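You operate a simulated robot arm through the tools that you are given. There is no shell and no other tool. Be economical: measure what you need, move in short steps, check, and stop when the job is done.

You run a simulated robot arm. Do the job below in one go: nothing can be reset, and whatever is moved stays where it is left.

TASK
Date the job card's ticket and lay it in the green tray.
Fine: the ticket that the job card names; ink the black stamp on the pad, one even print, no smudge; put the stamp back. Set down upright: black stamp.

Only the result counts: the job must be done as asked and must still hold three seconds after the hand-in. Knocking over, shifting, dropping, spilling or breaking anything else fails it.

THE ROBOT
A 7-joint arm with a two-finger parallel gripper, fixed in place. Base frame: the origin is at the foot of the arm, x ahead of it, y to its left, z up; the work surface is at about z = 88. Lengths are in cm, angles in degrees, forces in N, time in s.
With the tool pointing down near the work surface it reaches from about 34 to 74 cm from the base axis. Its first joint turns from -115.0 to 115.0 degrees. Payload 3.91 kg.
Tool frame: the origin (TCP) lies between the finger pads and is the grasp point; the fingertips stand 3 cm ahead of it; z points along the fingers, y is the line along which they close. Largest opening 11 cm; finger width 2, thickness 1; the body of the gripper, 4.8 by 11.2 cm, starts 5.5 cm behind the TCP.
Orientation is that of the tool frame in the base frame, as a unit quaternion [x, y, z, w]. With the fingers straight down and closing along the base's y, the tool's x points along the base's -x, its y along +y and its z along -z.

THE INTERFACE
- The arm moves only by the tool drive_tool. Its argument "steps" is a list that holds one entry, the list of rows, each a list of 7 numbers: the shift along the tool's x, y, z in units of 20 mm (1.0 is 20 mm), then the turn, a rotation vector about the tool's x, y, z in units of 5 degrees (1.0 is 5 degrees), then the opening, from 0 (shut) to 1 (fully open). In form: [[[dx, dy, dz, ax, ay, az, hand], ...]]. A call has 1 to 12 rows; each row shifts and turns the commanded pose from where the row before left it, along the tool's axes as they then stand. A call with a number of a shift or a turn outside -1 to 1 is refused whole. Each row takes 0.2 s and may step no farther than 5 cm and 8.6 degrees from the row before; otherwise, or with a gripper value out of range, the whole call is refused. A pose out of reach is approached as far as the arm can. The call stops where the force on the tool passes 90 N (or 10 N more than at its start, if that is more) or the arm is blocked; 0.2 s more then pass. The fingers move at their own pace (about 10.8 cm/s each) and stop on an object; they squeeze with about 30 N. The grip force told is the motor's: it shows also when the fingers shut on nothing. Time passes only in rows, and 0.2 s behind the last, so rows that do not move let the fingers close. It gives the time, the measured TCP pose, the force on the tool (base axes), the opening and the grip force at its end, in the units of the frame above (readings bear some noise), with the torque about the TCP (base axes, N m) and any sound that the robot's microphone picked up.
- Cameras (640 x 400 px; columns grow to the right, rows downward): "scene" is fixed at [40.25, -50.34, 163.23]; the picture's right is [0.97, -0.24, 0.00], its down [-0.16, -0.67, -0.72] and it looks along [0.17, 0.70, -0.69] (base axes); focal length 315 px, centre (320, 200). "wrist" rides on the gripper at [7.2, 1.7, -10.3] in the tool frame; the picture's right is [-0.23, 0.97, 0.00], its down [-0.76, -0.18, -0.62] and it looks along [-0.61, -0.14, 0.78] (tool axes); focal length 222 px, centre (320, 200). There is no depth. A picture from a camera that has moved, and an enlarged one, comes with that camera's place and axes in the base frame and with its lens. The place of the scene camera against the robot may be out by one fixed shift of up to 1.2 cm in any direction.
- capture(camera): a new picture of that camera. No time passes.
- lift_body(by): slides the trunk up (or, below 0, down) by that many cm; the arm rides with it, the base frame stays. It gives what a move gives, with no picture.
- inspect(camera, box): a new picture of the part [left, top, right, bottom] of that camera's present view, enlarged. No time passes.
- job_done(): hands the job in; it is judged then, once.

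Go step by step. Nothing tells you positions but the pictures and the camera data: compare them with the known pose of the tool, close in by small moves and look again before you grip or let go. The budget is 120 turns and 68 pictures, counting those below and the enlarged ones. Unless the task says otherwise, let go and move clear before handing in, and close with one line.

The tools are called by a JSON object that holds its "op" and its "data". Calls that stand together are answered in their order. drive_tool: Moves the arm, as the interface text tells. Its arguments: {"type":"object","properties":{"steps":{"type":"array"}},"required":["steps"]} The other tools are called the same way: lift_body (by) slides the trunk up or down; capture (camera) takes a picture; inspect (camera, box) takes an enlarged picture of a part of a camera's view; job_done () hands the job in.

At the start:

```text
time_s: 0.0
position: [33.63, 40.83, 115.33]
ee_rot: [0.0, 1.0, 0.0, 0.0]
wrist_force: [1.0, 0.2, 0.0]
ft_torque: [-0.01, 0.01, 0.01]
finger_gap: 10.99
grip_force: 0.1
trunk travel left (down, up): [-82.5, 16.5]
```

scene: 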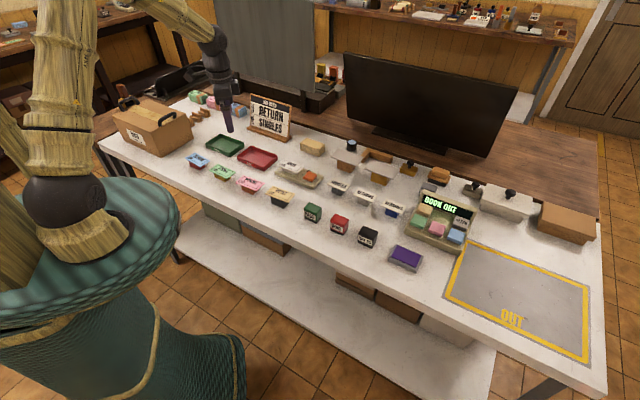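
wrist: 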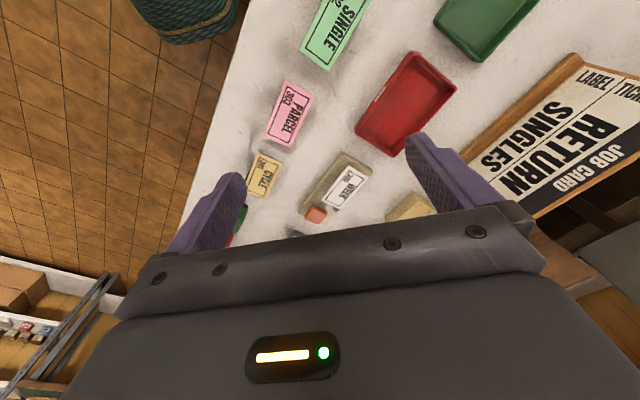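

I see a counter with tickets, trays, stamps, a purple ink pad and a job card sign. I will enlarge the key areas first.

{"op": "inspect", "data": {"camera": "scene", "box": [170, 80, 330, 180]}}

{"op": "inspect", "data": {"camera": "scene", "box": [180, 140, 340, 240]}}

{"op": "inspect", "data": {"camera": "scene", "box": [280, 170, 440, 270]}}

{"op": "inspect", "data": {"camera": "scene", "box": [320, 130, 480, 230]}}

```text
4.00 times, centred on (250, 130) of scene
camera zoom: at [40.25, -50.34, 163.23], right [0.97, -0.24, 0.0], down [-0.16, -0.67, -0.72], along [0.17, 0.7, -0.69], focal length 1259 px, centre (600, 480)
```

zoom: 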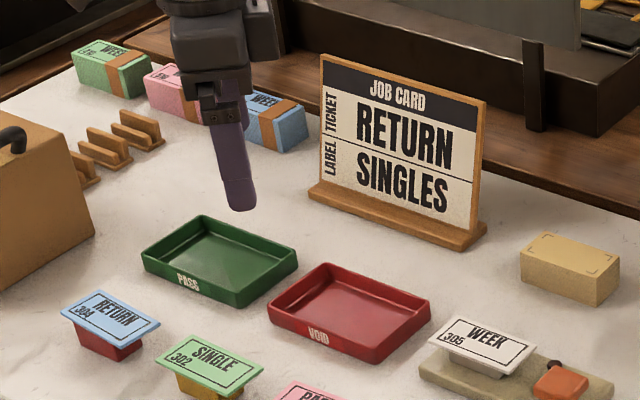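

```text
4.00 times, centred on (260, 190) of scene
camera zoom: at [40.25, -50.34, 163.23], right [0.97, -0.24, 0.0], down [-0.16, -0.67, -0.72], along [0.17, 0.7, -0.69], focal length 1259 px, centre (560, 240)
```

zoom: 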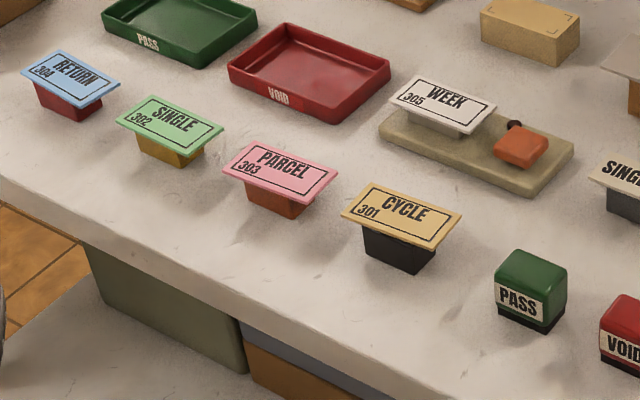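

```text
4.00 times, centred on (360, 220) of scene
camera zoom: at [40.25, -50.34, 163.23], right [0.97, -0.24, 0.0], down [-0.16, -0.67, -0.72], along [0.17, 0.7, -0.69], focal length 1259 px, centre (160, 120)
```

zoom: 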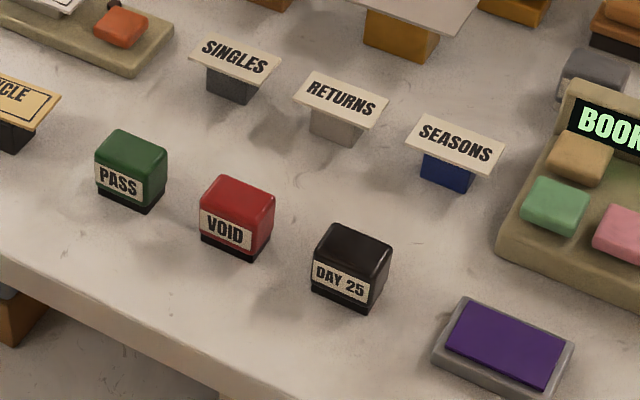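

```text
4.00 times, centred on (400, 180) of scene
camera zoom: at [40.25, -50.34, 163.23], right [0.97, -0.24, 0.0], down [-0.16, -0.67, -0.72], along [0.17, 0.7, -0.69], focal length 1259 px, centre (0, 280)
```

zoom: 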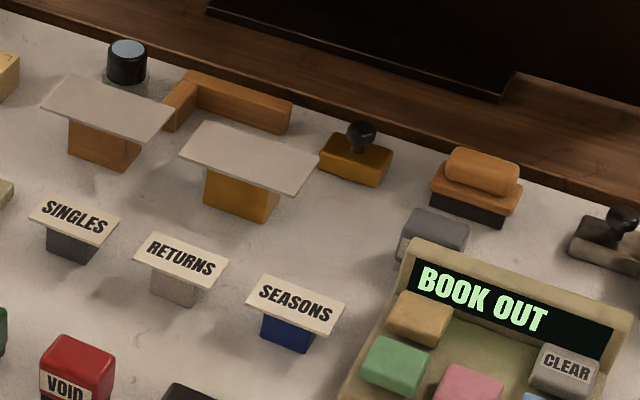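

The job card names RETURN as the ticket, which is blue 304 on the red block. I take the black DAY 25 stamp to be near (68, 5) and the pad near (77, -4), at the edge of reach. I'll move the wrist camera over there to measure them.

{"op": "drive_tool", "data": {"steps": [[[-0.5, -1, 0, 0, 0, 0, 1], [-0.5, -1, 0, 0, 0, 0, 1], [-0.5, -1, 0, 0, 0, 0, 1], [-0.5, -1, 0, 0, 0, 0, 1], [-0.5, -1, 0, 0, 0, 0, 1], [-0.5, -1, 0, 0, 0, 0, 1], [-0.5, -1, 0, 0, 0, 0, 1], [-0.5, -1, 0, 0, 0, 0, 1], [-0.5, -1, 0, 0, 0, 0, 1], [-0.5, -1, 0, 0, 0, 0, 1], [-0.5, -1, 0, 0, 0, 0, 1], [-0.5, -1, 0, 0, 0, 0, 1]]]}}

{"op": "drive_tool", "data": {"steps": [[[-0.5, -1, 0, 0, 0, 0, 1], [-0.5, -1, 0, 0, 0, 0, 1], [-0.5, -1, 0, 0, 0, 0, 1], [-0.5, -1, 0, 0, 0, 0, 1], [0, 0, 0, 0, 0, 0, 1]]]}}

{"op": "capture", "data": {"camera": "wrist"}}

```text
time_s: 2.6
position: [45.85, 17.11, 115.2]
ee_rot: [0.001, 1.0, 0.0, 0.0]
wrist_force: [0.2, 0.5, -0.4]
ft_torque: [0.04, -0.01, 0.04]
finger_gap: 10.99
grip_force: 0.0
trunk travel left (down, up): [-82.5, 16.5]
```

```text
time_s: 3.8
position: [49.67, 8.97, 115.29]
ee_rot: [0.0, 1.0, 0.0, 0.0]
wrist_force: [0.7, -0.7, -0.5]
ft_torque: [0.01, 0.01, 0.01]
finger_gap: 10.99
grip_force: 0.1
trunk travel left (down, up): [-82.5, 16.5]
```

```text
61 pictures are left
camera wrist: at [42.4, 10.52, 125.68], right [0.23, 0.97, 0.0], down [0.76, -0.18, 0.62], along [0.61, -0.14, -0.78], focal length 222 px, centre (320, 200)
```

wrist: 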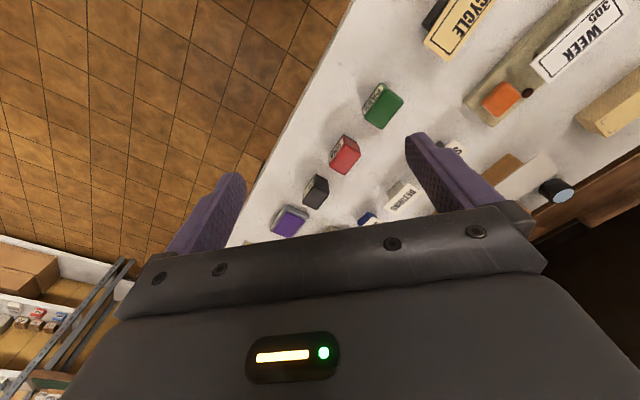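

The stamp appears near (67, 4.3) and the pad near (74.3, -3.6), both turned roughly in line with the diagonal table edge. I'll zoom in to get their yaw.

{"op": "inspect", "data": {"camera": "wrist", "box": [260, 140, 388, 240]}}

{"op": "inspect", "data": {"camera": "scene", "box": [340, 210, 436, 280]}}

```text
4.00 times, centred on (324, 190) of wrist
camera zoom: at [42.4, 10.52, 125.68], right [0.23, 0.97, 0.0], down [0.76, -0.18, 0.62], along [0.61, -0.14, -0.78], focal length 888 px, centre (304, 240)
```

zoom: 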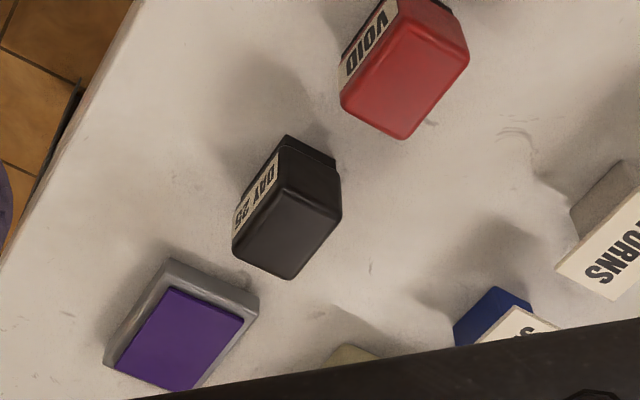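

```text
5.71 times, centred on (388, 245) of scene
camera zoom: at [40.25, -50.34, 163.23], right [0.97, -0.24, 0.0], down [-0.16, -0.67, -0.72], along [0.17, 0.7, -0.69], focal length 1798 px, centre (-69, -57)
```

zoom: 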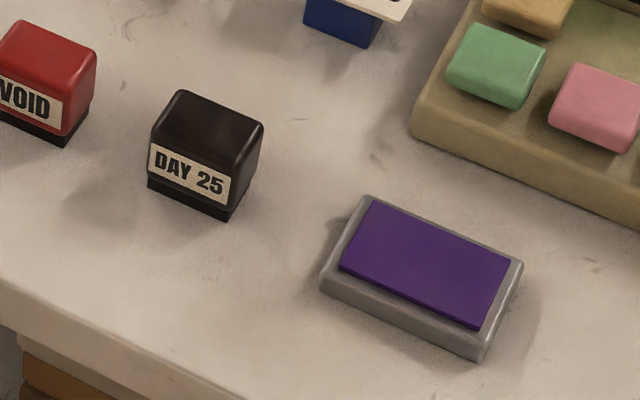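

The stamp is about 4.9 x 3.3 cm with its long axis at about -44°, and the pad is aligned with it. I'll yaw the tool to close across the short side and hover above the stamp.

{"op": "drive_tool", "data": {"steps": [[[0, 0, 0, 0, 0, 1, 1], [0, 0, 0, 0, 0, 1, 1], [0, 0, 0, 0, 0, 1, 1], [0, 0, 0, 0, 0, 1, 1], [0, 0, 0, 0, 0, 1, 1], [0, 0, 0, 0, 0, 1, 1], [0, 0, 0, 0, 0, 1, 1], [0, 0, 0, 0, 0, 1, 1], [0, 0, 0, 0, 0, 1, 1], [0, 0, 0, 0, 0, 0.3, 1]]]}}

{"op": "drive_tool", "data": {"steps": [[[-0.825, 0.485, 0.4, 0, 0, 0, 1], [-0.825, 0.485, 0.4, 0, 0, 0, 1], [-0.825, 0.485, 0.4, 0, 0, 0, 1], [-0.825, 0.485, 0.4, 0, 0, 0, 1], [-0.825, 0.485, 0.4, 0, 0, 0, 1], [-0.825, 0.485, 0.4, 0, 0, 0, 1], [-0.825, 0.485, 0.4, 0, 0, 0, 1], [-0.825, 0.485, 0.4, 0, 0, 0, 1], [-0.825, 0.485, 0.4, 0, 0, 0, 1], [-0.825, 0.485, 0.4, 0, 0, 0, 1], [0, 0, 0, 0, 0, 0, 1]]]}}

{"op": "capture", "data": {"camera": "wrist"}}

```text
time_s: 6.0
position: [49.55, 8.82, 115.3]
ee_rot: [0.395, 0.919, 0.0, 0.0]
wrist_force: [0.2, 0.0, 0.0]
ft_torque: [0.01, -0.01, 0.01]
finger_gap: 10.98
grip_force: 0.1
trunk travel left (down, up): [-82.5, 16.5]
```

```text
time_s: 8.4
position: [68.04, 3.34, 107.39]
ee_rot: [0.394, 0.919, 0.0, 0.0]
wrist_force: [1.3, 0.4, 0.0]
ft_torque: [-0.04, 0.0, 0.01]
finger_gap: 11.0
grip_force: 0.1
trunk travel left (down, up): [-82.5, 16.5]
```

```text
58 pictures are left
camera wrist: at [64.31, 9.69, 117.79], right [0.86, 0.51, 0.0], down [0.4, -0.67, 0.62], along [0.31, -0.54, -0.78], focal length 222 px, centre (320, 200)
```

wrist: 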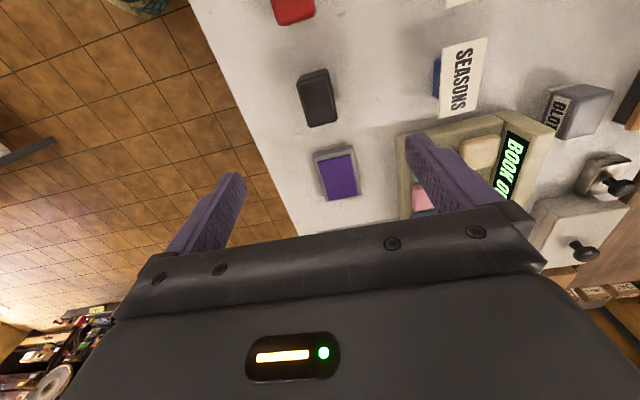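

The stamp lies under the hand. I'll enlarge to measure its corners and the pad.

{"op": "inspect", "data": {"camera": "wrist", "box": [270, 55, 370, 215]}}

{"op": "inspect", "data": {"camera": "wrist", "box": [280, 55, 360, 135]}}

```text
2.50 times, centred on (320, 135) of wrist
camera zoom: at [64.31, 9.69, 117.79], right [0.86, 0.51, 0.0], down [0.4, -0.67, 0.62], along [0.31, -0.54, -0.78], focal length 555 px, centre (320, 362)
```

zoom: 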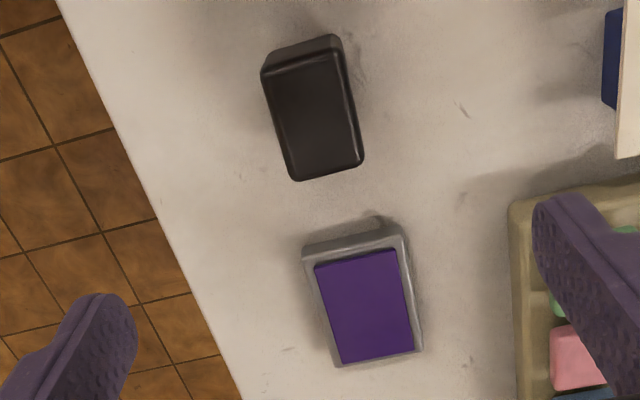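

```text
5.00 times, centred on (320, 95) of wrist
camera zoom: at [64.31, 9.69, 117.79], right [0.86, 0.51, 0.0], down [0.4, -0.67, 0.62], along [0.31, -0.54, -0.78], focal length 1111 px, centre (320, 725)
```

zoom: 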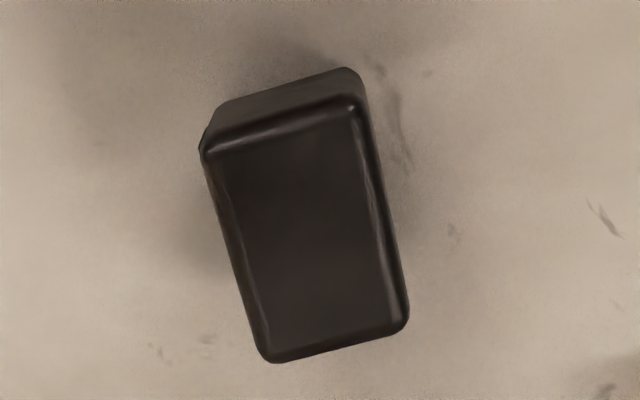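

The stamp is aligned with the tool to within 1° and sits 0.45 cm off in tool x. The pad centre is about 11.3 cm along tool -x. Before gripping, I'll test whether the arm can reach low over the pad.

{"op": "drive_tool", "data": {"steps": [[[-0.9, 0.03, 0, 0, 0, 0, 0.5], [-0.9, 0.03, 0, 0, 0, 0, 0.5], [-0.9, 0.03, 0, 0, 0, 0, 0.5], [-0.9, 0.03, 0, 0, 0, 0, 0.5], [-0.9, 0.03, 0, 0, 0, 0, 0.5], [-0.9, 0.03, 0, 0, 0, 0, 0.5], [0, 0, 0, 0, 0, 0, 0.5]]]}}

{"op": "drive_tool", "data": {"steps": [[[0, 0, 0.9, 0, 0, 0, 0.5], [0, 0, 0.9, 0, 0, 0, 0.5], [0, 0, 0.9, 0, 0, 0, 0.5], [0, 0, 0.9, 0, 0, 0, 0.5], [0, 0, 0.9, 0, 0, 0, 0.5], [0, 0, 0.5, 0, 0, 0, 0.5], [0, 0, 0, 0, 0, 0, 0.5], [0, 0, 0, 0, 0, 0, 0.5]]]}}

{"op": "capture", "data": {"camera": "wrist"}}

```text
time_s: 10.0
position: [75.63, -4.02, 107.35]
ee_rot: [0.395, 0.919, 0.0, -0.001]
wrist_force: [0.6, -0.5, 0.1]
ft_torque: [0.0, -0.03, 0.01]
finger_gap: 5.49
grip_force: 0.1
trunk travel left (down, up): [-82.5, 16.5]
```

```text
time_s: 11.8
position: [75.68, -3.99, 97.51]
ee_rot: [0.394, 0.919, 0.0, 0.0]
wrist_force: [-1.0, 0.5, -0.3]
ft_torque: [0.01, -0.04, -0.01]
finger_gap: 5.5
grip_force: 0.0
trunk travel left (down, up): [-82.5, 16.5]
```

```text
55 pictures are left
camera wrist: at [71.9, 2.29, 107.86], right [0.86, 0.51, 0.0], down [0.4, -0.67, 0.62], along [0.31, -0.54, -0.78], focal length 222 px, centre (320, 200)
```

wrist: 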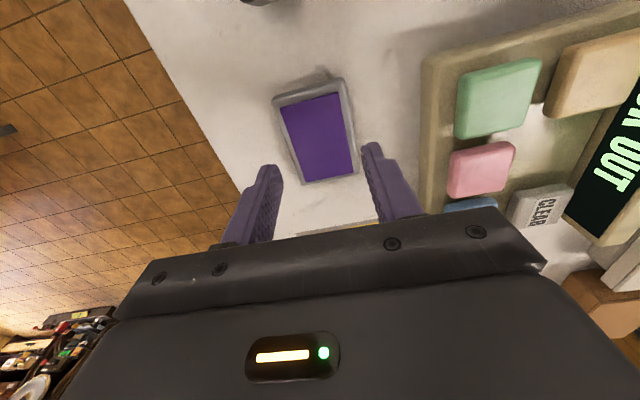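

The arm reaches the pad, whose centre is about (76.2, -4.55). Now I go back above the stamp at (67.7, 3.7).

{"op": "drive_tool", "data": {"steps": [[[0, 0, -1, 0, 0, 0, 0.5], [0, 0, -1, 0, 0, 0, 0.7], [0, 0, -1, 0, 0, 0, 0.7], [0, 0, -1, 0, 0, 0, 0.7], [0.918, -0.04, 0, 0, 0, 0, 0.7], [0.918, -0.04, 0, 0, 0, 0, 0.7], [0.918, -0.04, 0, 0, 0, 0, 0.7], [0.918, -0.04, 0, 0, 0, 0, 0.7], [0.918, -0.04, 0, 0, 0, 0, 0.7], [0.918, -0.04, 0, 0, 0, 0, 0.7], [0, 0, 1, 0, 0, 0, 0.7], [0, 0, 1, 0, 0, 0, 0.7]]]}}

{"op": "inspect", "data": {"camera": "wrist", "box": [240, 40, 400, 200]}}

```text
time_s: 14.4
position: [67.7, 3.69, 101.53]
ee_rot: [0.395, 0.919, 0.0, 0.0]
wrist_force: [-0.3, -0.7, -0.1]
ft_torque: [-0.02, 0.03, 0.0]
finger_gap: 7.67
grip_force: 0.0
trunk travel left (down, up): [-82.5, 16.5]
```

```text
2.50 times, centred on (320, 120) of wrist
camera zoom: at [63.96, 10.05, 111.81], right [0.86, 0.51, 0.0], down [0.4, -0.67, 0.62], along [0.31, -0.54, -0.78], focal length 555 px, centre (320, 400)
```

zoom: 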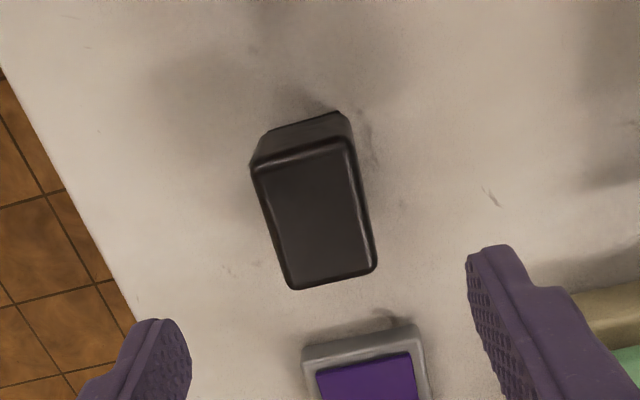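

The stamp is centred under the TCP to within about 1 mm, with its top near z = 92.6. I'll descend to about 92.3 so the tips stay above the die, and look before gripping.

{"op": "drive_tool", "data": {"steps": [[[0, 0, 1, 0, 0, 0, 0.7], [0, 0, 1, 0, 0, 0, 0.7], [0, 0, 1, 0, 0, 0, 0.7], [0, 0, 0.8, 0, 0, 0, 0.7], [0, 0, 0.8, 0, 0, 0, 0.7], [0, 0, 0, 0, 0, 0, 0.6]]]}}

{"op": "capture", "data": {"camera": "wrist"}}

{"op": "inspect", "data": {"camera": "scene", "box": [310, 190, 430, 265]}}

```text
time_s: 15.8
position: [67.59, 3.69, 92.05]
ee_rot: [0.395, 0.919, 0.0, 0.0]
wrist_force: [0.7, 0.4, -0.2]
ft_torque: [0.0, -0.02, -0.01]
finger_gap: 6.58
grip_force: 0.1
trunk travel left (down, up): [-82.5, 16.5]
```

```text
53 pictures are left
camera wrist: at [63.91, 10.04, 102.39], right [0.86, 0.51, 0.0], down [0.4, -0.67, 0.62], along [0.32, -0.54, -0.78], focal length 222 px, centre (320, 200)
```

wrist: 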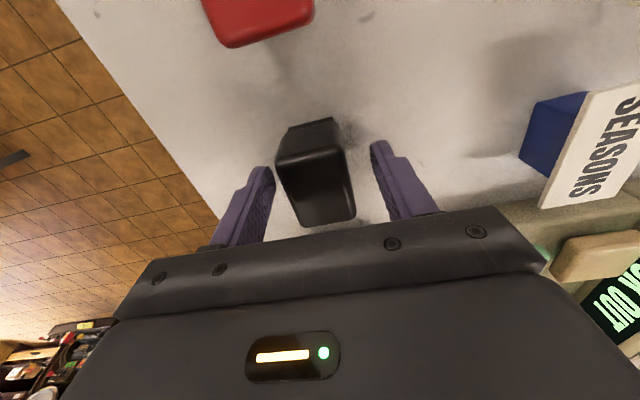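

```text
5.33 times, centred on (370, 228) of scene
camera zoom: at [40.25, -50.34, 163.23], right [0.97, -0.24, 0.0], down [-0.16, -0.67, -0.72], along [0.17, 0.7, -0.69], focal length 1678 px, centre (53, 53)
```

zoom: 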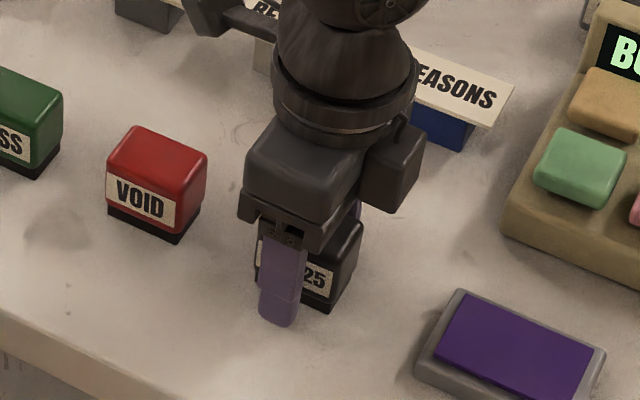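

The stamp sits centred between the fingers. I'll close the gripper now.

{"op": "drive_tool", "data": {"steps": [[[0, 0, 0, 0, 0, 0, 0.4], [0, 0, 0, 0, 0, 0, 0.2], [0, 0, 0, 0, 0, 0, 0], [0, 0, 0, 0, 0, 0, 0], [0, 0, 0, 0, 0, 0, 0], [0, 0, 0, 0, 0, 0, 0]]]}}

{"op": "capture", "data": {"camera": "wrist"}}

```text
time_s: 17.2
position: [67.7, 3.76, 92.1]
ee_rot: [0.395, 0.919, 0.0, -0.001]
wrist_force: [0.4, 0.0, -0.3]
ft_torque: [0.0, 0.01, -0.03]
finger_gap: 3.56
grip_force: 30.3
trunk travel left (down, up): [-82.5, 16.5]
```

```text
51 pictures are left
camera wrist: at [63.92, 10.04, 102.39], right [0.86, 0.51, 0.0], down [0.4, -0.67, 0.62], along [0.31, -0.54, -0.78], focal length 222 px, centre (320, 200)
```

wrist: 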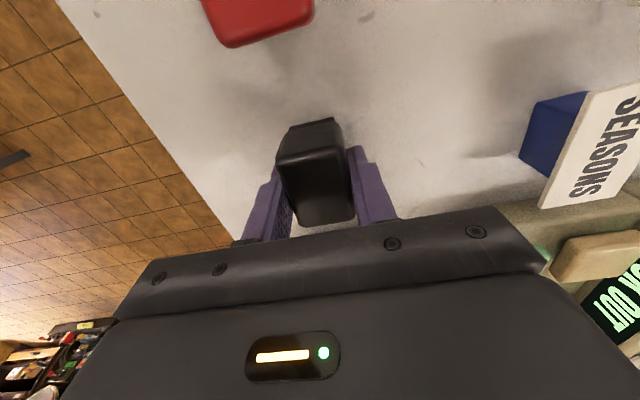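

The grip is firm at a 3.56 cm gap and the stamp did not move. I'll lift it and carry it over the pad.

{"op": "drive_tool", "data": {"steps": [[[0, 0, -0.5, 0, 0, 0, 0], [0, 0, -1, 0, 0, 0, 0], [0, 0, -1, 0, 0, 0, 0], [-0.983, 0.0375, 0, 0, 0, 0, 0], [-0.983, 0.0375, 0, 0, 0, 0, 0], [-0.983, 0.0375, 0, 0, 0, 0, 0], [-0.983, 0.0375, 0, 0, 0, 0, 0], [-0.983, 0.0375, 0, 0, 0, 0, 0], [-0.983, 0.0375, 0, 0, 0, 0, 0], [0, 0, 0, 0, 0, 0, 0], [0, 0, 0, 0, 0, 0, 0]]]}}

{"op": "capture", "data": {"camera": "wrist"}}

{"op": "inspect", "data": {"camera": "scene", "box": [350, 190, 470, 290]}}

```text
time_s: 19.6
position: [75.83, -4.56, 97.08]
ee_rot: [0.395, 0.919, 0.001, 0.0]
wrist_force: [1.2, 0.3, -1.4]
ft_torque: [0.01, 0.02, 0.01]
finger_gap: 3.54
grip_force: 30.2
out of reach, approached as far as the arm can: row 9
trunk travel left (down, up): [-82.5, 16.5]
```

```text
50 pictures are left
camera wrist: at [71.94, 1.73, 107.48], right [0.86, 0.51, 0.0], down [0.4, -0.67, 0.62], along [0.31, -0.54, -0.78], focal length 222 px, centre (320, 200)
```

wrist: 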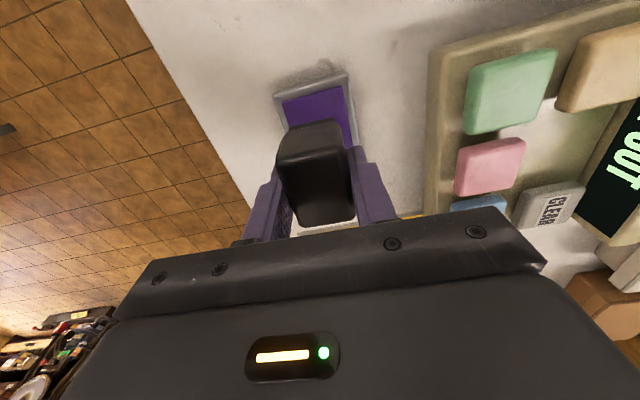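

```text
4.00 times, centred on (410, 240) of scene
camera zoom: at [40.25, -50.34, 163.23], right [0.97, -0.24, 0.0], down [-0.16, -0.67, -0.72], along [0.17, 0.7, -0.69], focal length 1259 px, centre (-40, 40)
```

zoom: 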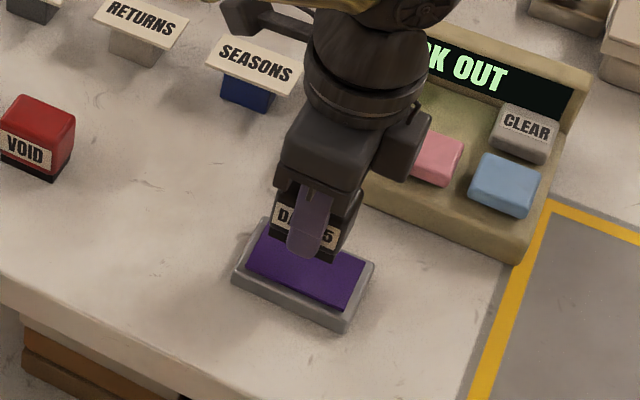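

The far edge of the reach was touched, but the stamp only needs to lie within the pad. I'll back off 0.7 cm along the pad and descend toward it.

{"op": "drive_tool", "data": {"steps": [[[0.35, 0, 0, 0, 0, 0, 0], [0, 0, 0.5, 0, 0, 0, 0], [0, 0, 0.25, 0, 0, 0, 0], [0, 0, 0, 0, 0, 0, 0]]]}}

{"op": "capture", "data": {"camera": "wrist"}}

{"op": "inspect", "data": {"camera": "scene", "box": [380, 220, 440, 280]}}

```text
time_s: 20.6
position: [75.37, -4.07, 95.54]
ee_rot: [0.395, 0.919, 0.0, 0.0]
wrist_force: [-0.1, -0.1, -0.9]
ft_torque: [-0.02, 0.0, -0.02]
finger_gap: 3.55
grip_force: 30.3
trunk travel left (down, up): [-82.5, 16.5]
```

```text
48 pictures are left
camera wrist: at [71.57, 2.31, 105.99], right [0.86, 0.51, 0.0], down [0.4, -0.68, 0.62], along [0.31, -0.54, -0.78], focal length 222 px, centre (320, 200)
```

wrist: 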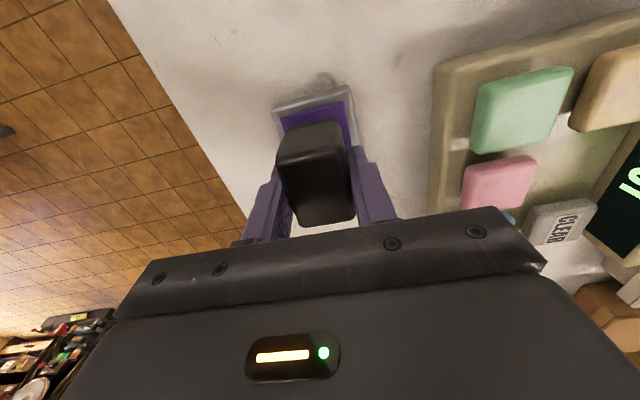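

```text
6.67 times, centred on (410, 250) of scene
camera zoom: at [40.25, -50.34, 163.23], right [0.97, -0.24, 0.0], down [-0.16, -0.67, -0.72], along [0.17, 0.7, -0.69], focal length 2098 px, centre (-280, -133)
```

zoom: 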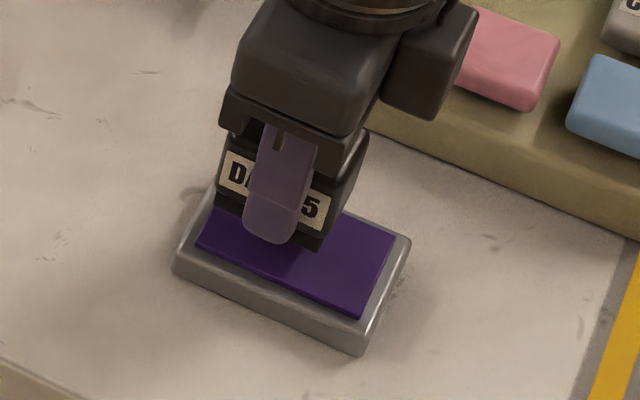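

The stamp's near edge is close to the pad's near edge, so I shift 0.4 cm further on and 0.1 cm sideways. Then I descend in small steps to feel contact.

{"op": "drive_tool", "data": {"steps": [[[-0.2, 0.06, 0, 0, 0, 0, 0], [0, 0, 0.2, 0, 0, 0, 0], [0, 0, 0.1, 0, 0, 0, 0], [0, 0, 0, 0, 0, 0, 0]]]}}

{"op": "drive_tool", "data": {"steps": [[[0, 0, 0.1, 0, 0, 0, 0], [0, 0, 0.05, 0, 0, 0, 0], [0, 0, 0.05, 0, 0, 0, 0]]]}}

{"op": "inspect", "data": {"camera": "scene", "box": [380, 220, 440, 280]}}

```text
time_s: 21.6
position: [75.64, -4.41, 94.98]
ee_rot: [0.395, 0.919, 0.0, 0.001]
wrist_force: [-0.2, -0.4, -0.5]
ft_torque: [0.02, -0.03, 0.02]
finger_gap: 3.53
grip_force: 29.4
trunk travel left (down, up): [-82.5, 16.5]
```

```text
time_s: 22.4
position: [75.48, -4.26, 94.74]
ee_rot: [0.395, 0.919, 0.0, 0.0]
wrist_force: [-0.5, -0.8, -1.0]
ft_torque: [0.01, 0.02, -0.01]
finger_gap: 3.55
grip_force: 30.0
trunk travel left (down, up): [-82.5, 16.5]
```

```text
6.67 times, centred on (410, 250) of scene
camera zoom: at [40.25, -50.34, 163.23], right [0.97, -0.24, 0.0], down [-0.16, -0.67, -0.72], along [0.17, 0.7, -0.69], focal length 2098 px, centre (-280, -133)
```

zoom: 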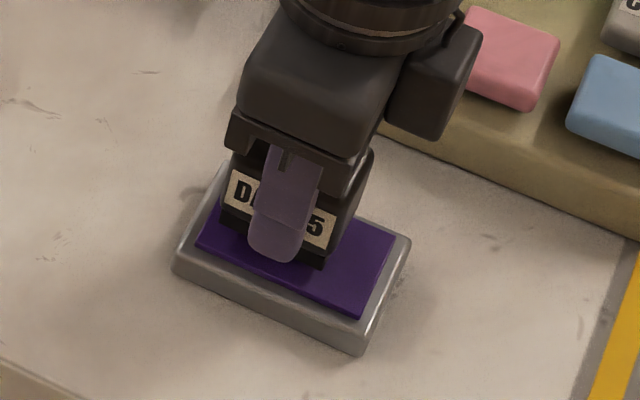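

The stamp hovers well inside the pad. I'll descend by millimetres.

{"op": "drive_tool", "data": {"steps": [[[0, 0, 0.05, 0, 0, 0, 0], [0, 0, 0.05, 0, 0, 0, 0], [0, 0, 0.05, 0, 0, 0, 0]]]}}

{"op": "drive_tool", "data": {"steps": [[[0, 0, 0.05, 0, 0, 0, 0], [0, 0, 0.05, 0, 0, 0, 0]]]}}

```text
time_s: 23.2
position: [75.68, -4.15, 94.42]
ee_rot: [0.395, 0.919, 0.0, 0.0]
wrist_force: [1.0, -0.2, -0.5]
ft_torque: [0.01, -0.02, 0.0]
finger_gap: 3.55
grip_force: 30.2
trunk travel left (down, up): [-82.5, 16.5]
```

```text
time_s: 23.8
position: [75.68, -4.21, 94.06]
ee_rot: [0.394, 0.919, 0.0, 0.0]
wrist_force: [0.5, -0.3, -0.1]
ft_torque: [0.02, 0.01, -0.03]
finger_gap: 3.53
grip_force: 30.6
trunk travel left (down, up): [-82.5, 16.5]
```

There is no contact yet at z = 94.1, so I continue in millimetre steps.

{"op": "drive_tool", "data": {"steps": [[[0, 0, 0.05, 0, 0, 0, 0], [0, 0, 0.05, 0, 0, 0, 0]]]}}

{"op": "drive_tool", "data": {"steps": [[[0, 0, 0.05, 0, 0, 0, 0]]]}}

{"op": "inspect", "data": {"camera": "scene", "box": [380, 220, 440, 280]}}

```text
time_s: 24.4
position: [75.76, -4.34, 93.99]
ee_rot: [0.394, 0.919, 0.001, 0.001]
wrist_force: [-0.2, 0.7, 3.7]
ft_torque: [0.08, 0.05, 0.02]
finger_gap: 3.55
grip_force: 29.4
trunk travel left (down, up): [-82.5, 16.5]
```

```text
time_s: 24.8
position: [75.63, -4.31, 94.03]
ee_rot: [0.394, 0.919, 0.0, 0.0]
wrist_force: [0.2, 0.1, 10.4]
ft_torque: [0.12, 0.15, -0.02]
finger_gap: 3.53
grip_force: 30.2
trunk travel left (down, up): [-82.5, 16.5]
```

```text
6.67 times, centred on (410, 250) of scene
camera zoom: at [40.25, -50.34, 163.23], right [0.97, -0.24, 0.0], down [-0.16, -0.67, -0.72], along [0.17, 0.7, -0.69], focal length 2098 px, centre (-280, -133)
```

zoom: 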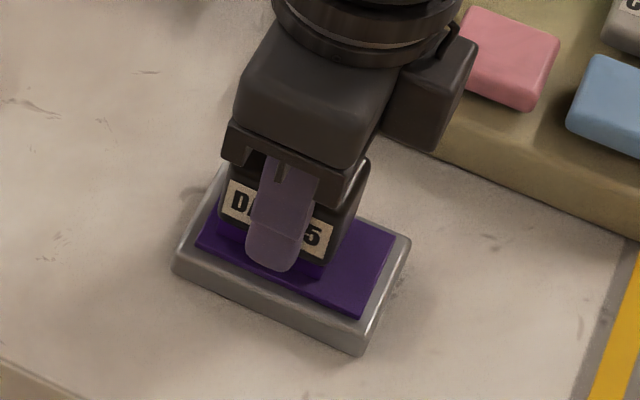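

Contact is made at about 10 N, but the torque shows the pressure is biased to the near end. I'll add a small levelling tilt and press slightly more.

{"op": "drive_tool", "data": {"steps": [[[0, 0, 0.03, 0, 0.1, 0, 0]]]}}

```text
time_s: 25.2
position: [75.47, -4.25, 93.98]
ee_rot: [0.394, 0.919, 0.003, -0.001]
wrist_force: [6.0, 0.0, 15.2]
ft_torque: [-0.28, -0.32, 0.11]
finger_gap: 3.55
grip_force: 29.8
trunk travel left (down, up): [-82.5, 16.5]
```

The tilt overcorrected, so I'll take about half of it back.

{"op": "drive_tool", "data": {"steps": [[[0, 0, 0, 0, -0.045, 0, 0], [0, 0, 0, 0, 0, 0, 0]]]}}

```text
time_s: 25.8
position: [75.47, -4.3, 94.14]
ee_rot: [0.395, 0.919, 0.002, -0.001]
wrist_force: [4.0, -0.3, 19.6]
ft_torque: [-0.17, -0.13, 0.0]
finger_gap: 3.55
grip_force: 30.4
trunk travel left (down, up): [-82.5, 16.5]
```

The pressure is now reasonably even at about 20 N. I'll lift straight off and look at the pad and stamp.

{"op": "drive_tool", "data": {"steps": [[[0, 0, -0.1, 0, 0, 0, 0], [0, 0, -0.2, 0, 0, 0, 0], [0, 0, -0.5, 0, 0, 0, 0], [0, 0, -1, 0, 0, 0, 0], [0, 0, -1, 0, 0, 0, 0], [0, 0, -1, 0, 0, 0, 0], [0, 0, -1, 0, 0, 0, 0], [0, 0, -1, 0, 0, 0, 0], [0, 0, -1, 0, 0, 0, 0], [0, 0, -1, 0, 0, 0, 0], [0, 0, 0, 0, 0, 0, 0]]]}}

{"op": "inspect", "data": {"camera": "scene", "box": [360, 160, 460, 285]}}

```text
time_s: 28.2
position: [75.66, -4.47, 109.54]
ee_rot: [0.395, 0.919, 0.001, -0.002]
wrist_force: [-0.1, -0.8, -0.8]
ft_torque: [0.02, 0.01, 0.02]
finger_gap: 3.56
grip_force: 29.7
trunk travel left (down, up): [-82.5, 16.5]
```

```text
3.20 times, centred on (410, 222) of scene
camera zoom: at [40.25, -50.34, 163.23], right [0.97, -0.24, 0.0], down [-0.16, -0.67, -0.72], along [0.17, 0.7, -0.69], focal length 1007 px, centre (32, 128)
```

zoom: 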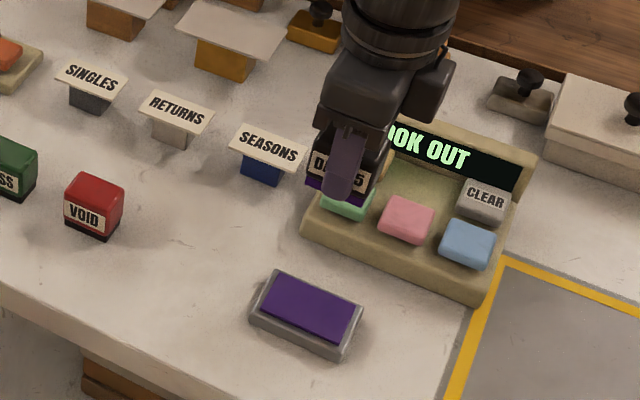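

The pad is untouched and the die underside is now purple. Now I carry the stamp toward the RETURN ticket.

{"op": "drive_tool", "data": {"steps": [[[1, 0, 0, 0, 0, 0, 0], [1, 0, 0, 0, 0, 0, 0], [1, 0, 0, 0, 0, 0, 0], [1, 0, 0, 0, 0, 0, 0], [1, 0, 0, 0, 0, 0, 0], [1, 0, 0, 0, 0, 0, 0], [1, 0, 0, 0, 0, 0, 0], [1, 0, 0, 0, 0, 0, 0], [1, 0, 0, 0, 0, 0, 0], [1, 0, 0, 0, 0, 0, 0], [1, 0, 0, 0, 0, 0, 0], [1, 0, 0, 0, 0, 0, 0]]]}}

{"op": "drive_tool", "data": {"steps": [[[1, 0, 0, 0, 0, 0, 0], [1, 0, 0, 0, 0, 0, 0], [1, 0, 0, 0, 0, 0, 0], [1, 0, 0, 0, 0, 0, 0], [1, 0, 0, 0, 0, 0, 0], [1, 0, 0, 0, 0, 0, 0], [1, 0, 0, 0, 0, 0, 0], [1, 0, 0, 0, 0, 0, 0], [1, 0, 0, 0, 0, 0, 0], [1, 0, 0, 0, 0, 0, 0], [1, 0, 0, 0, 0, 0, 0], [1, 0, 0, 0, 0, 0, 0]]]}}

{"op": "drive_tool", "data": {"steps": [[[1, 0, 0, 0, 0, 0, 0], [1, 0, 0, 0, 0, 0, 0], [1, 0, 0, 0, 0, 0, 0], [1, 0, 0, 0, 0, 0, 0], [1, 0, 0, 0, 0, 0, 0], [1, 0, 0, 0, 0, 0, 0], [1, 0, 0, 0, 0, 0, 0], [1, 0, 0, 0, 0, 0, 0], [1, 0, 0, 0, 0, 0, 0], [1, 0, 0, 0, 0, 0, 0], [1, 0, 0, 0, 0, 0, 0], [0, 0, 0, 0, 0, 0, 0]]]}}

{"op": "capture", "data": {"camera": "wrist"}}

```text
time_s: 30.8
position: [59.2, 13.2, 109.7]
ee_rot: [0.395, 0.919, 0.001, -0.002]
wrist_force: [0.0, 0.4, -0.8]
ft_torque: [-0.04, 0.0, -0.01]
finger_gap: 3.56
grip_force: 30.1
trunk travel left (down, up): [-82.5, 16.5]
```

```text
time_s: 33.4
position: [42.44, 30.48, 109.58]
ee_rot: [0.395, 0.918, 0.001, -0.002]
wrist_force: [0.1, 0.5, -1.0]
ft_torque: [-0.04, -0.02, 0.01]
finger_gap: 3.55
grip_force: 30.4
trunk travel left (down, up): [-82.5, 16.5]
```

```text
time_s: 36.0
position: [27.6, 46.65, 109.63]
ee_rot: [0.394, 0.919, 0.0, -0.003]
wrist_force: [0.2, -0.3, -1.1]
ft_torque: [0.02, 0.04, 0.01]
finger_gap: 3.54
grip_force: 30.1
trunk travel left (down, up): [-82.5, 16.5]
```

```text
43 pictures are left
camera wrist: at [23.78, 52.96, 120.16], right [0.86, 0.51, 0.0], down [0.4, -0.68, 0.62], along [0.31, -0.54, -0.78], focal length 222 px, centre (320, 200)
```

wrist: 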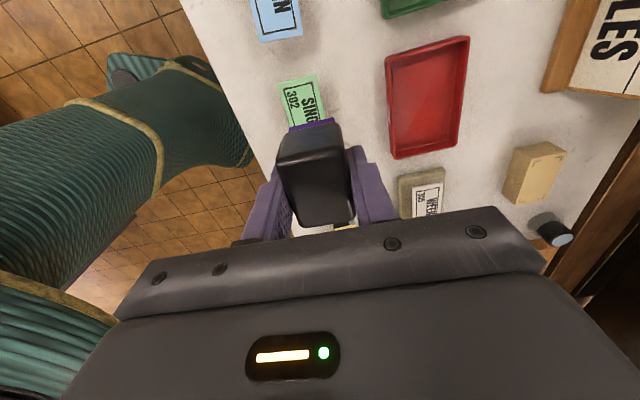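

SINGLE is just behind the stamp and the blue RETURN is next along. I'll move 5 cm further and zoom in.

{"op": "drive_tool", "data": {"steps": [[[1, 0, 0, 0, 0, 0, 0], [1, 0, 0, 0, 0, 0, 0], [0.5, 0, 0, 0, 0, 0, 0], [0, 0, 0, 0, 0, 0, 0]]]}}

{"op": "inspect", "data": {"camera": "wrist", "box": [220, 0, 380, 120]}}

```text
time_s: 37.0
position: [24.15, 50.35, 109.67]
ee_rot: [0.395, 0.919, 0.0, -0.002]
wrist_force: [-0.1, -1.1, -1.0]
ft_torque: [0.02, 0.02, -0.02]
finger_gap: 3.54
grip_force: 29.7
trunk travel left (down, up): [-82.5, 16.5]
```

```text
3.33 times, centred on (300, 60) of wrist
camera zoom: at [20.26, 56.64, 120.06], right [0.86, 0.51, 0.0], down [0.4, -0.68, 0.62], along [0.31, -0.54, -0.79], focal length 740 px, centre (387, 667)
```

zoom: 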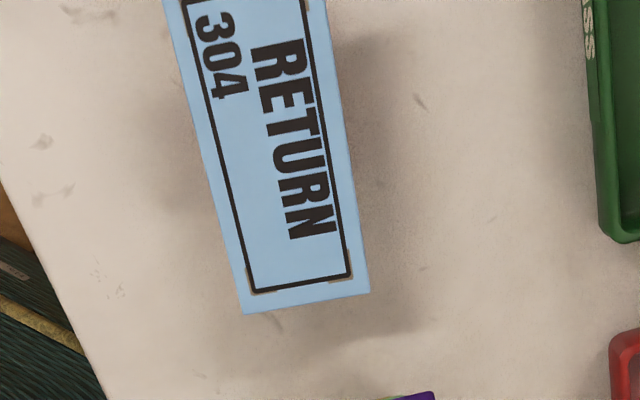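

The blue ticket has a printed frame with small corner marks. I'll move 3 cm further to see it all.

{"op": "drive_tool", "data": {"steps": [[[0.75, 0, 0, 0, 0, 0, 0], [0.75, 0, 0, 0, 0, 0, 0], [0, 0, 0, 0, 0, 0, 0]]]}}

{"op": "inspect", "data": {"camera": "wrist", "box": [230, 0, 370, 140]}}

{"op": "inspect", "data": {"camera": "scene", "box": [180, 145, 220, 175]}}

```text
time_s: 37.8
position: [21.89, 52.53, 109.71]
ee_rot: [0.395, 0.919, 0.001, -0.002]
wrist_force: [0.1, 0.5, -1.5]
ft_torque: [-0.01, 0.0, 0.03]
finger_gap: 3.55
grip_force: 30.4
trunk travel left (down, up): [-82.5, 16.5]
```

```text
2.86 times, centred on (300, 70) of wrist
camera zoom: at [18.19, 58.72, 120.04], right [0.86, 0.51, 0.0], down [0.4, -0.68, 0.62], along [0.31, -0.54, -0.79], focal length 635 px, centre (377, 571)
```

zoom: 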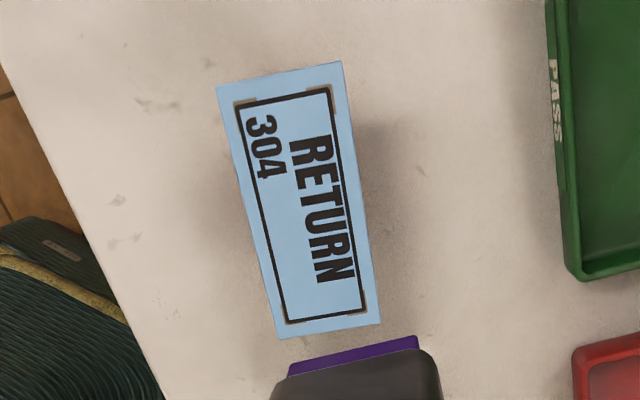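

```text
13.33 times, centred on (200, 160) of scene
camera zoom: at [40.25, -50.34, 163.23], right [0.97, -0.24, 0.0], down [-0.16, -0.67, -0.72], along [0.17, 0.7, -0.69], focal length 4195 px, centre (1920, 733)
```

zoom: 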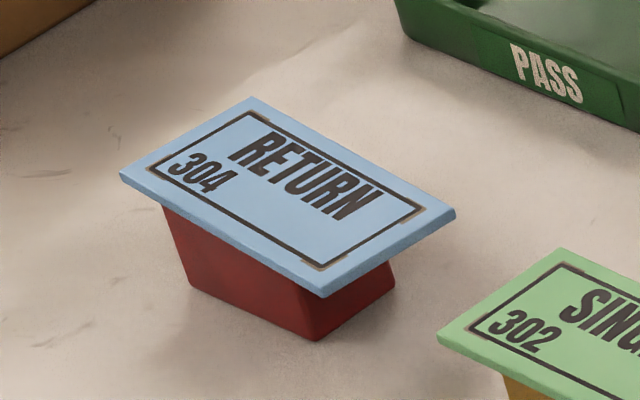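

I take the ticket centre to be tool (3.2, -1.9), turned 4.5°, with its top near z = 92.1. I'll yaw, centre the stamp over it and come down to about 5 cm above contact.

{"op": "drive_tool", "data": {"steps": [[[0, 0, 0, 0, 0, 0.45, 0], [0, 0, 0, 0, 0, 0.45, 0], [0.49, -0.363, 0, 0, 0, 0, 0], [0.49, -0.363, 0, 0, 0, 0, 0], [0.49, -0.363, 0, 0, 0, 0, 0], [0, 0, 1, 0, 0, 0, 0], [0, 0, 1, 0, 0, 0, 0], [0, 0, 1, 0, 0, 0, 0], [0, 0, 1, 0, 0, 0, 0], [0, 0, 0.3, 0, 0, 0, 0], [0, 0, 0, 0, 0, 0, 0]]]}}

{"op": "capture", "data": {"camera": "wrist"}}

{"op": "inspect", "data": {"camera": "scene", "box": [175, 125, 225, 180]}}

```text
time_s: 40.2
position: [18.33, 53.32, 101.2]
ee_rot: [0.431, 0.902, 0.001, -0.002]
wrist_force: [0.3, 0.7, -1.5]
ft_torque: [0.0, 0.0, 0.02]
finger_gap: 3.56
grip_force: 30.6
trunk travel left (down, up): [-82.5, 16.5]
```

```text
39 pictures are left
camera wrist: at [15.07, 59.87, 111.62], right [0.9, 0.44, 0.0], down [0.34, -0.71, 0.62], along [0.27, -0.56, -0.79], focal length 222 px, centre (320, 200)
```

wrist: 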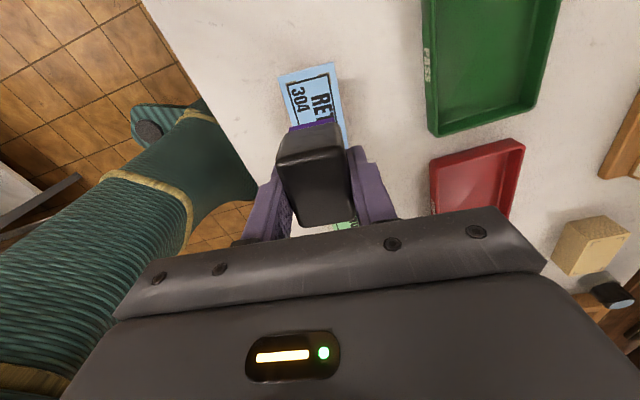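

```text
7.27 times, centred on (200, 152) of scene
camera zoom: at [40.25, -50.34, 163.23], right [0.97, -0.24, 0.0], down [-0.16, -0.67, -0.72], along [0.17, 0.7, -0.69], focal length 2288 px, centre (1193, 546)
```

zoom: 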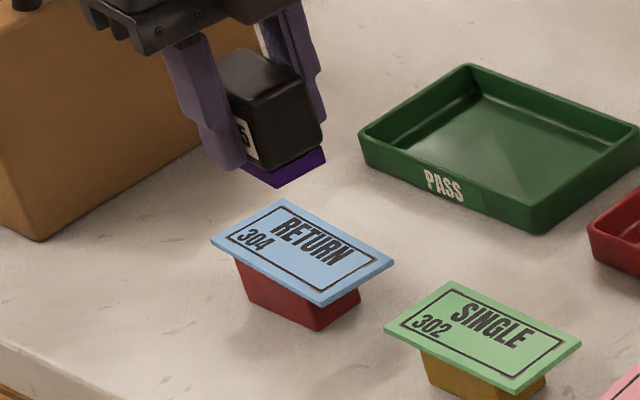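

The stamp hovers over the ticket and the alignment looks right. I'll zoom in to refine it.

{"op": "inspect", "data": {"camera": "wrist", "box": [260, 40, 380, 160]}}

```text
3.33 times, centred on (320, 100) of wrist
camera zoom: at [15.07, 59.87, 111.62], right [0.9, 0.44, 0.0], down [0.34, -0.71, 0.62], along [0.27, -0.56, -0.79], focal length 740 px, centre (320, 533)
```

zoom: 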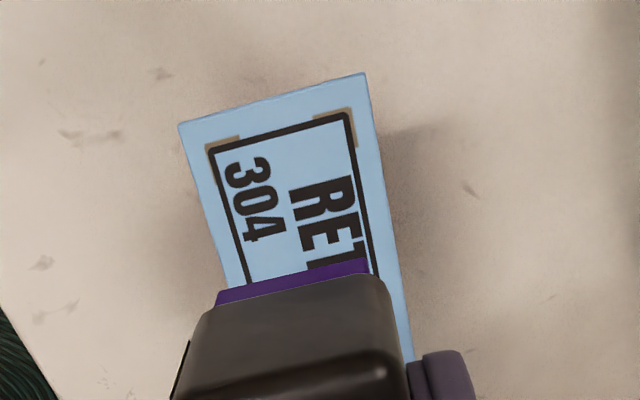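

The alignment is good, with the centre within about 2 mm. I'll apply a tiny correction and descend to just above the ticket.

{"op": "drive_tool", "data": {"steps": [[[0.06, -0.02, 0.5, 0, 0, 0.12, 0], [0, 0, 0.6, 0, 0, 0, 0], [0, 0, 0.5, 0, 0, 0, 0], [0, 0, 0.3, 0, 0, 0, 0], [0, 0, 0.1, 0, 0, 0, 0], [0, 0, 0, 0, 0, 0, 0]]]}}

{"op": "inspect", "data": {"camera": "scene", "box": [175, 125, 225, 180]}}

{"op": "inspect", "data": {"camera": "wrist", "box": [250, 60, 390, 200]}}

```text
time_s: 41.6
position: [18.32, 53.26, 97.19]
ee_rot: [0.435, 0.9, 0.002, -0.003]
wrist_force: [0.0, -0.7, -1.1]
ft_torque: [0.0, 0.05, -0.01]
finger_gap: 3.56
grip_force: 29.8
trunk travel left (down, up): [-82.5, 16.5]
```

```text
7.27 times, centred on (200, 152) of scene
camera zoom: at [40.25, -50.34, 163.23], right [0.97, -0.24, 0.0], down [-0.16, -0.67, -0.72], along [0.17, 0.7, -0.69], focal length 2288 px, centre (1193, 546)
```

zoom: 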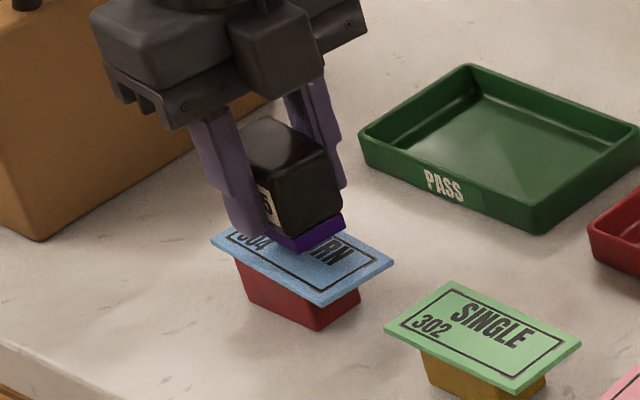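

```text
2.86 times, centred on (320, 130) of wrist
camera zoom: at [15.12, 59.95, 107.61], right [0.9, 0.43, 0.0], down [0.34, -0.71, 0.62], along [0.26, -0.56, -0.79], focal length 635 px, centre (320, 400)
```

zoom: 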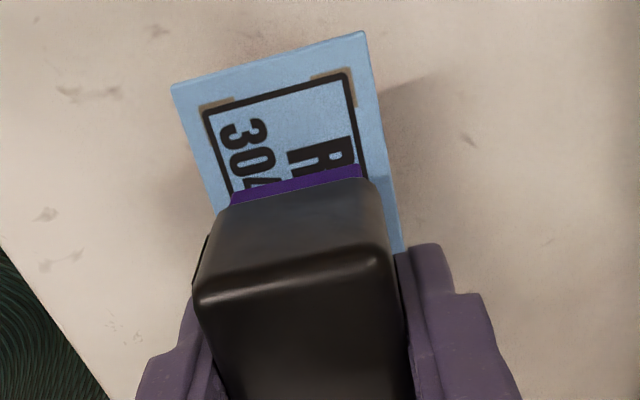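

The stamp is about 1 cm above the ticket. I'll come down in millimetre steps.

{"op": "drive_tool", "data": {"steps": [[[0, 0, 0.15, 0, 0, 0, 0], [0, 0, 0.1, 0, 0, 0, 0], [0, 0, 0, 0, 0, 0, 0]]]}}

{"op": "drive_tool", "data": {"steps": [[[0, 0, 0.05, 0, 0, 0, 0], [0, 0, 0.05, 0, 0, 0, 0], [0, 0, 0, 0, 0, 0, 0]]]}}

{"op": "inspect", "data": {"camera": "scene", "box": [175, 125, 225, 180]}}

```text
time_s: 42.4
position: [18.3, 53.37, 96.59]
ee_rot: [0.435, 0.9, 0.001, -0.002]
wrist_force: [0.1, 0.3, -1.0]
ft_torque: [-0.03, 0.04, 0.03]
finger_gap: 3.53
grip_force: 29.7
trunk travel left (down, up): [-82.5, 16.5]
```

```text
time_s: 43.2
position: [18.37, 53.29, 96.37]
ee_rot: [0.436, 0.9, 0.0, -0.002]
wrist_force: [0.6, 0.3, -0.8]
ft_torque: [-0.02, 0.0, 0.01]
finger_gap: 3.57
grip_force: 30.1
trunk travel left (down, up): [-82.5, 16.5]
```

```text
7.27 times, centred on (200, 152) of scene
camera zoom: at [40.25, -50.34, 163.23], right [0.97, -0.24, 0.0], down [-0.16, -0.67, -0.72], along [0.17, 0.7, -0.69], focal length 2288 px, centre (1193, 546)
```

zoom: 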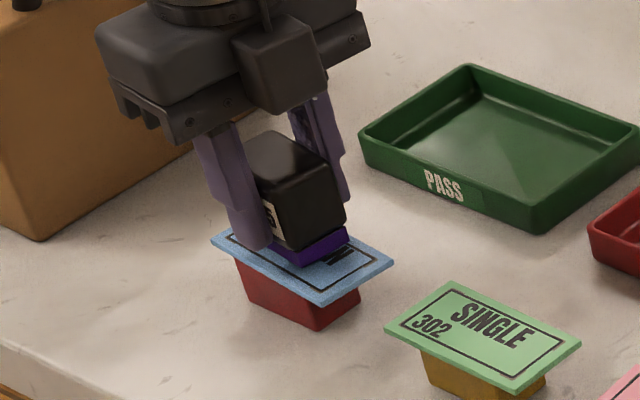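

It is almost touching, so I continue carefully.

{"op": "drive_tool", "data": {"steps": [[[0, 0, 0.05, 0, 0, 0, 0], [0, 0, 0.03, 0, 0, 0, 0]]]}}

{"op": "drive_tool", "data": {"steps": [[[0, 0, 0.03, 0, 0, 0, 0], [0, 0, 0.03, 0, 0, 0, 0]]]}}

```text
time_s: 43.8
position: [18.27, 53.4, 96.46]
ee_rot: [0.435, 0.9, 0.0, -0.003]
wrist_force: [0.3, 0.1, -0.5]
ft_torque: [0.01, 0.01, 0.02]
finger_gap: 3.54
grip_force: 30.0
trunk travel left (down, up): [-82.5, 16.5]
```

```text
time_s: 44.4
position: [18.2, 53.29, 96.27]
ee_rot: [0.436, 0.9, 0.002, -0.002]
wrist_force: [0.2, 0.0, -0.3]
ft_torque: [-0.01, -0.04, -0.01]
finger_gap: 3.57
grip_force: 29.9
trunk travel left (down, up): [-82.5, 16.5]
```

{"op": "drive_tool", "data": {"steps": [[[0, 0, 0.03, 0, 0, 0, 0], [0, 0, 0.03, 0, 0, 0, 0]]]}}

{"op": "drive_tool", "data": {"steps": [[[0, 0, 0.03, 0, 0, 0, 0]]]}}

```text
time_s: 45.0
position: [18.27, 53.45, 96.07]
ee_rot: [0.436, 0.9, 0.002, -0.002]
wrist_force: [0.2, 0.2, -0.9]
ft_torque: [-0.01, 0.0, 0.02]
finger_gap: 3.54
grip_force: 29.9
trunk travel left (down, up): [-82.5, 16.5]
```

```text
time_s: 45.4
position: [18.27, 53.42, 96.06]
ee_rot: [0.435, 0.9, 0.001, -0.002]
wrist_force: [-0.1, 0.4, -1.0]
ft_torque: [-0.02, -0.03, 0.03]
finger_gap: 3.53
grip_force: 30.2
trunk travel left (down, up): [-82.5, 16.5]
```

No contact shows yet at z = 96.06, so I continue down.

{"op": "drive_tool", "data": {"steps": [[[0, 0, 0.04, 0, 0, 0, 0]]]}}

{"op": "drive_tool", "data": {"steps": [[[0, 0, 0.04, 0, 0, 0, 0]]]}}

{"op": "drive_tool", "data": {"steps": [[[0, 0, 0.04, 0, 0, 0, 0]]]}}

```text
time_s: 45.8
position: [18.28, 53.34, 95.96]
ee_rot: [0.435, 0.9, 0.001, -0.002]
wrist_force: [0.9, 0.3, -0.8]
ft_torque: [-0.02, 0.0, 0.03]
finger_gap: 3.53
grip_force: 29.7
trunk travel left (down, up): [-82.5, 16.5]
```

```text
time_s: 46.2
position: [18.46, 53.36, 95.88]
ee_rot: [0.435, 0.9, 0.001, -0.002]
wrist_force: [0.6, 0.2, -1.1]
ft_torque: [0.02, 0.0, 0.0]
finger_gap: 3.55
grip_force: 29.6
trunk travel left (down, up): [-82.5, 16.5]
```

```text
time_s: 46.6
position: [18.23, 53.54, 95.79]
ee_rot: [0.435, 0.901, 0.001, -0.002]
wrist_force: [0.6, 0.3, -0.1]
ft_torque: [-0.01, -0.07, 0.02]
finger_gap: 3.55
grip_force: 30.4
trunk travel left (down, up): [-82.5, 16.5]
```

{"op": "drive_tool", "data": {"steps": [[[0, 0, 0.03, 0, 0, 0, 0]]]}}

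```text
time_s: 47.0
position: [18.15, 53.35, 95.71]
ee_rot: [0.436, 0.9, 0.001, -0.002]
wrist_force: [0.7, 0.7, 5.6]
ft_torque: [-0.01, -0.04, -0.01]
finger_gap: 3.53
grip_force: 29.2
trunk travel left (down, up): [-82.5, 16.5]
```

Contact reads about 6.5 N and is well centred. I'll press on straight down.

{"op": "drive_tool", "data": {"steps": [[[0, 0, 0.04, 0, 0, 0, 0], [0, 0, 0, 0, 0, 0, 0]]]}}

```text
time_s: 47.6
position: [18.17, 53.39, 95.84]
ee_rot: [0.435, 0.9, 0.003, -0.004]
wrist_force: [0.2, 1.9, 14.9]
ft_torque: [0.07, 0.0, 0.01]
finger_gap: 3.55
grip_force: 29.7
trunk travel left (down, up): [-82.5, 16.5]
```

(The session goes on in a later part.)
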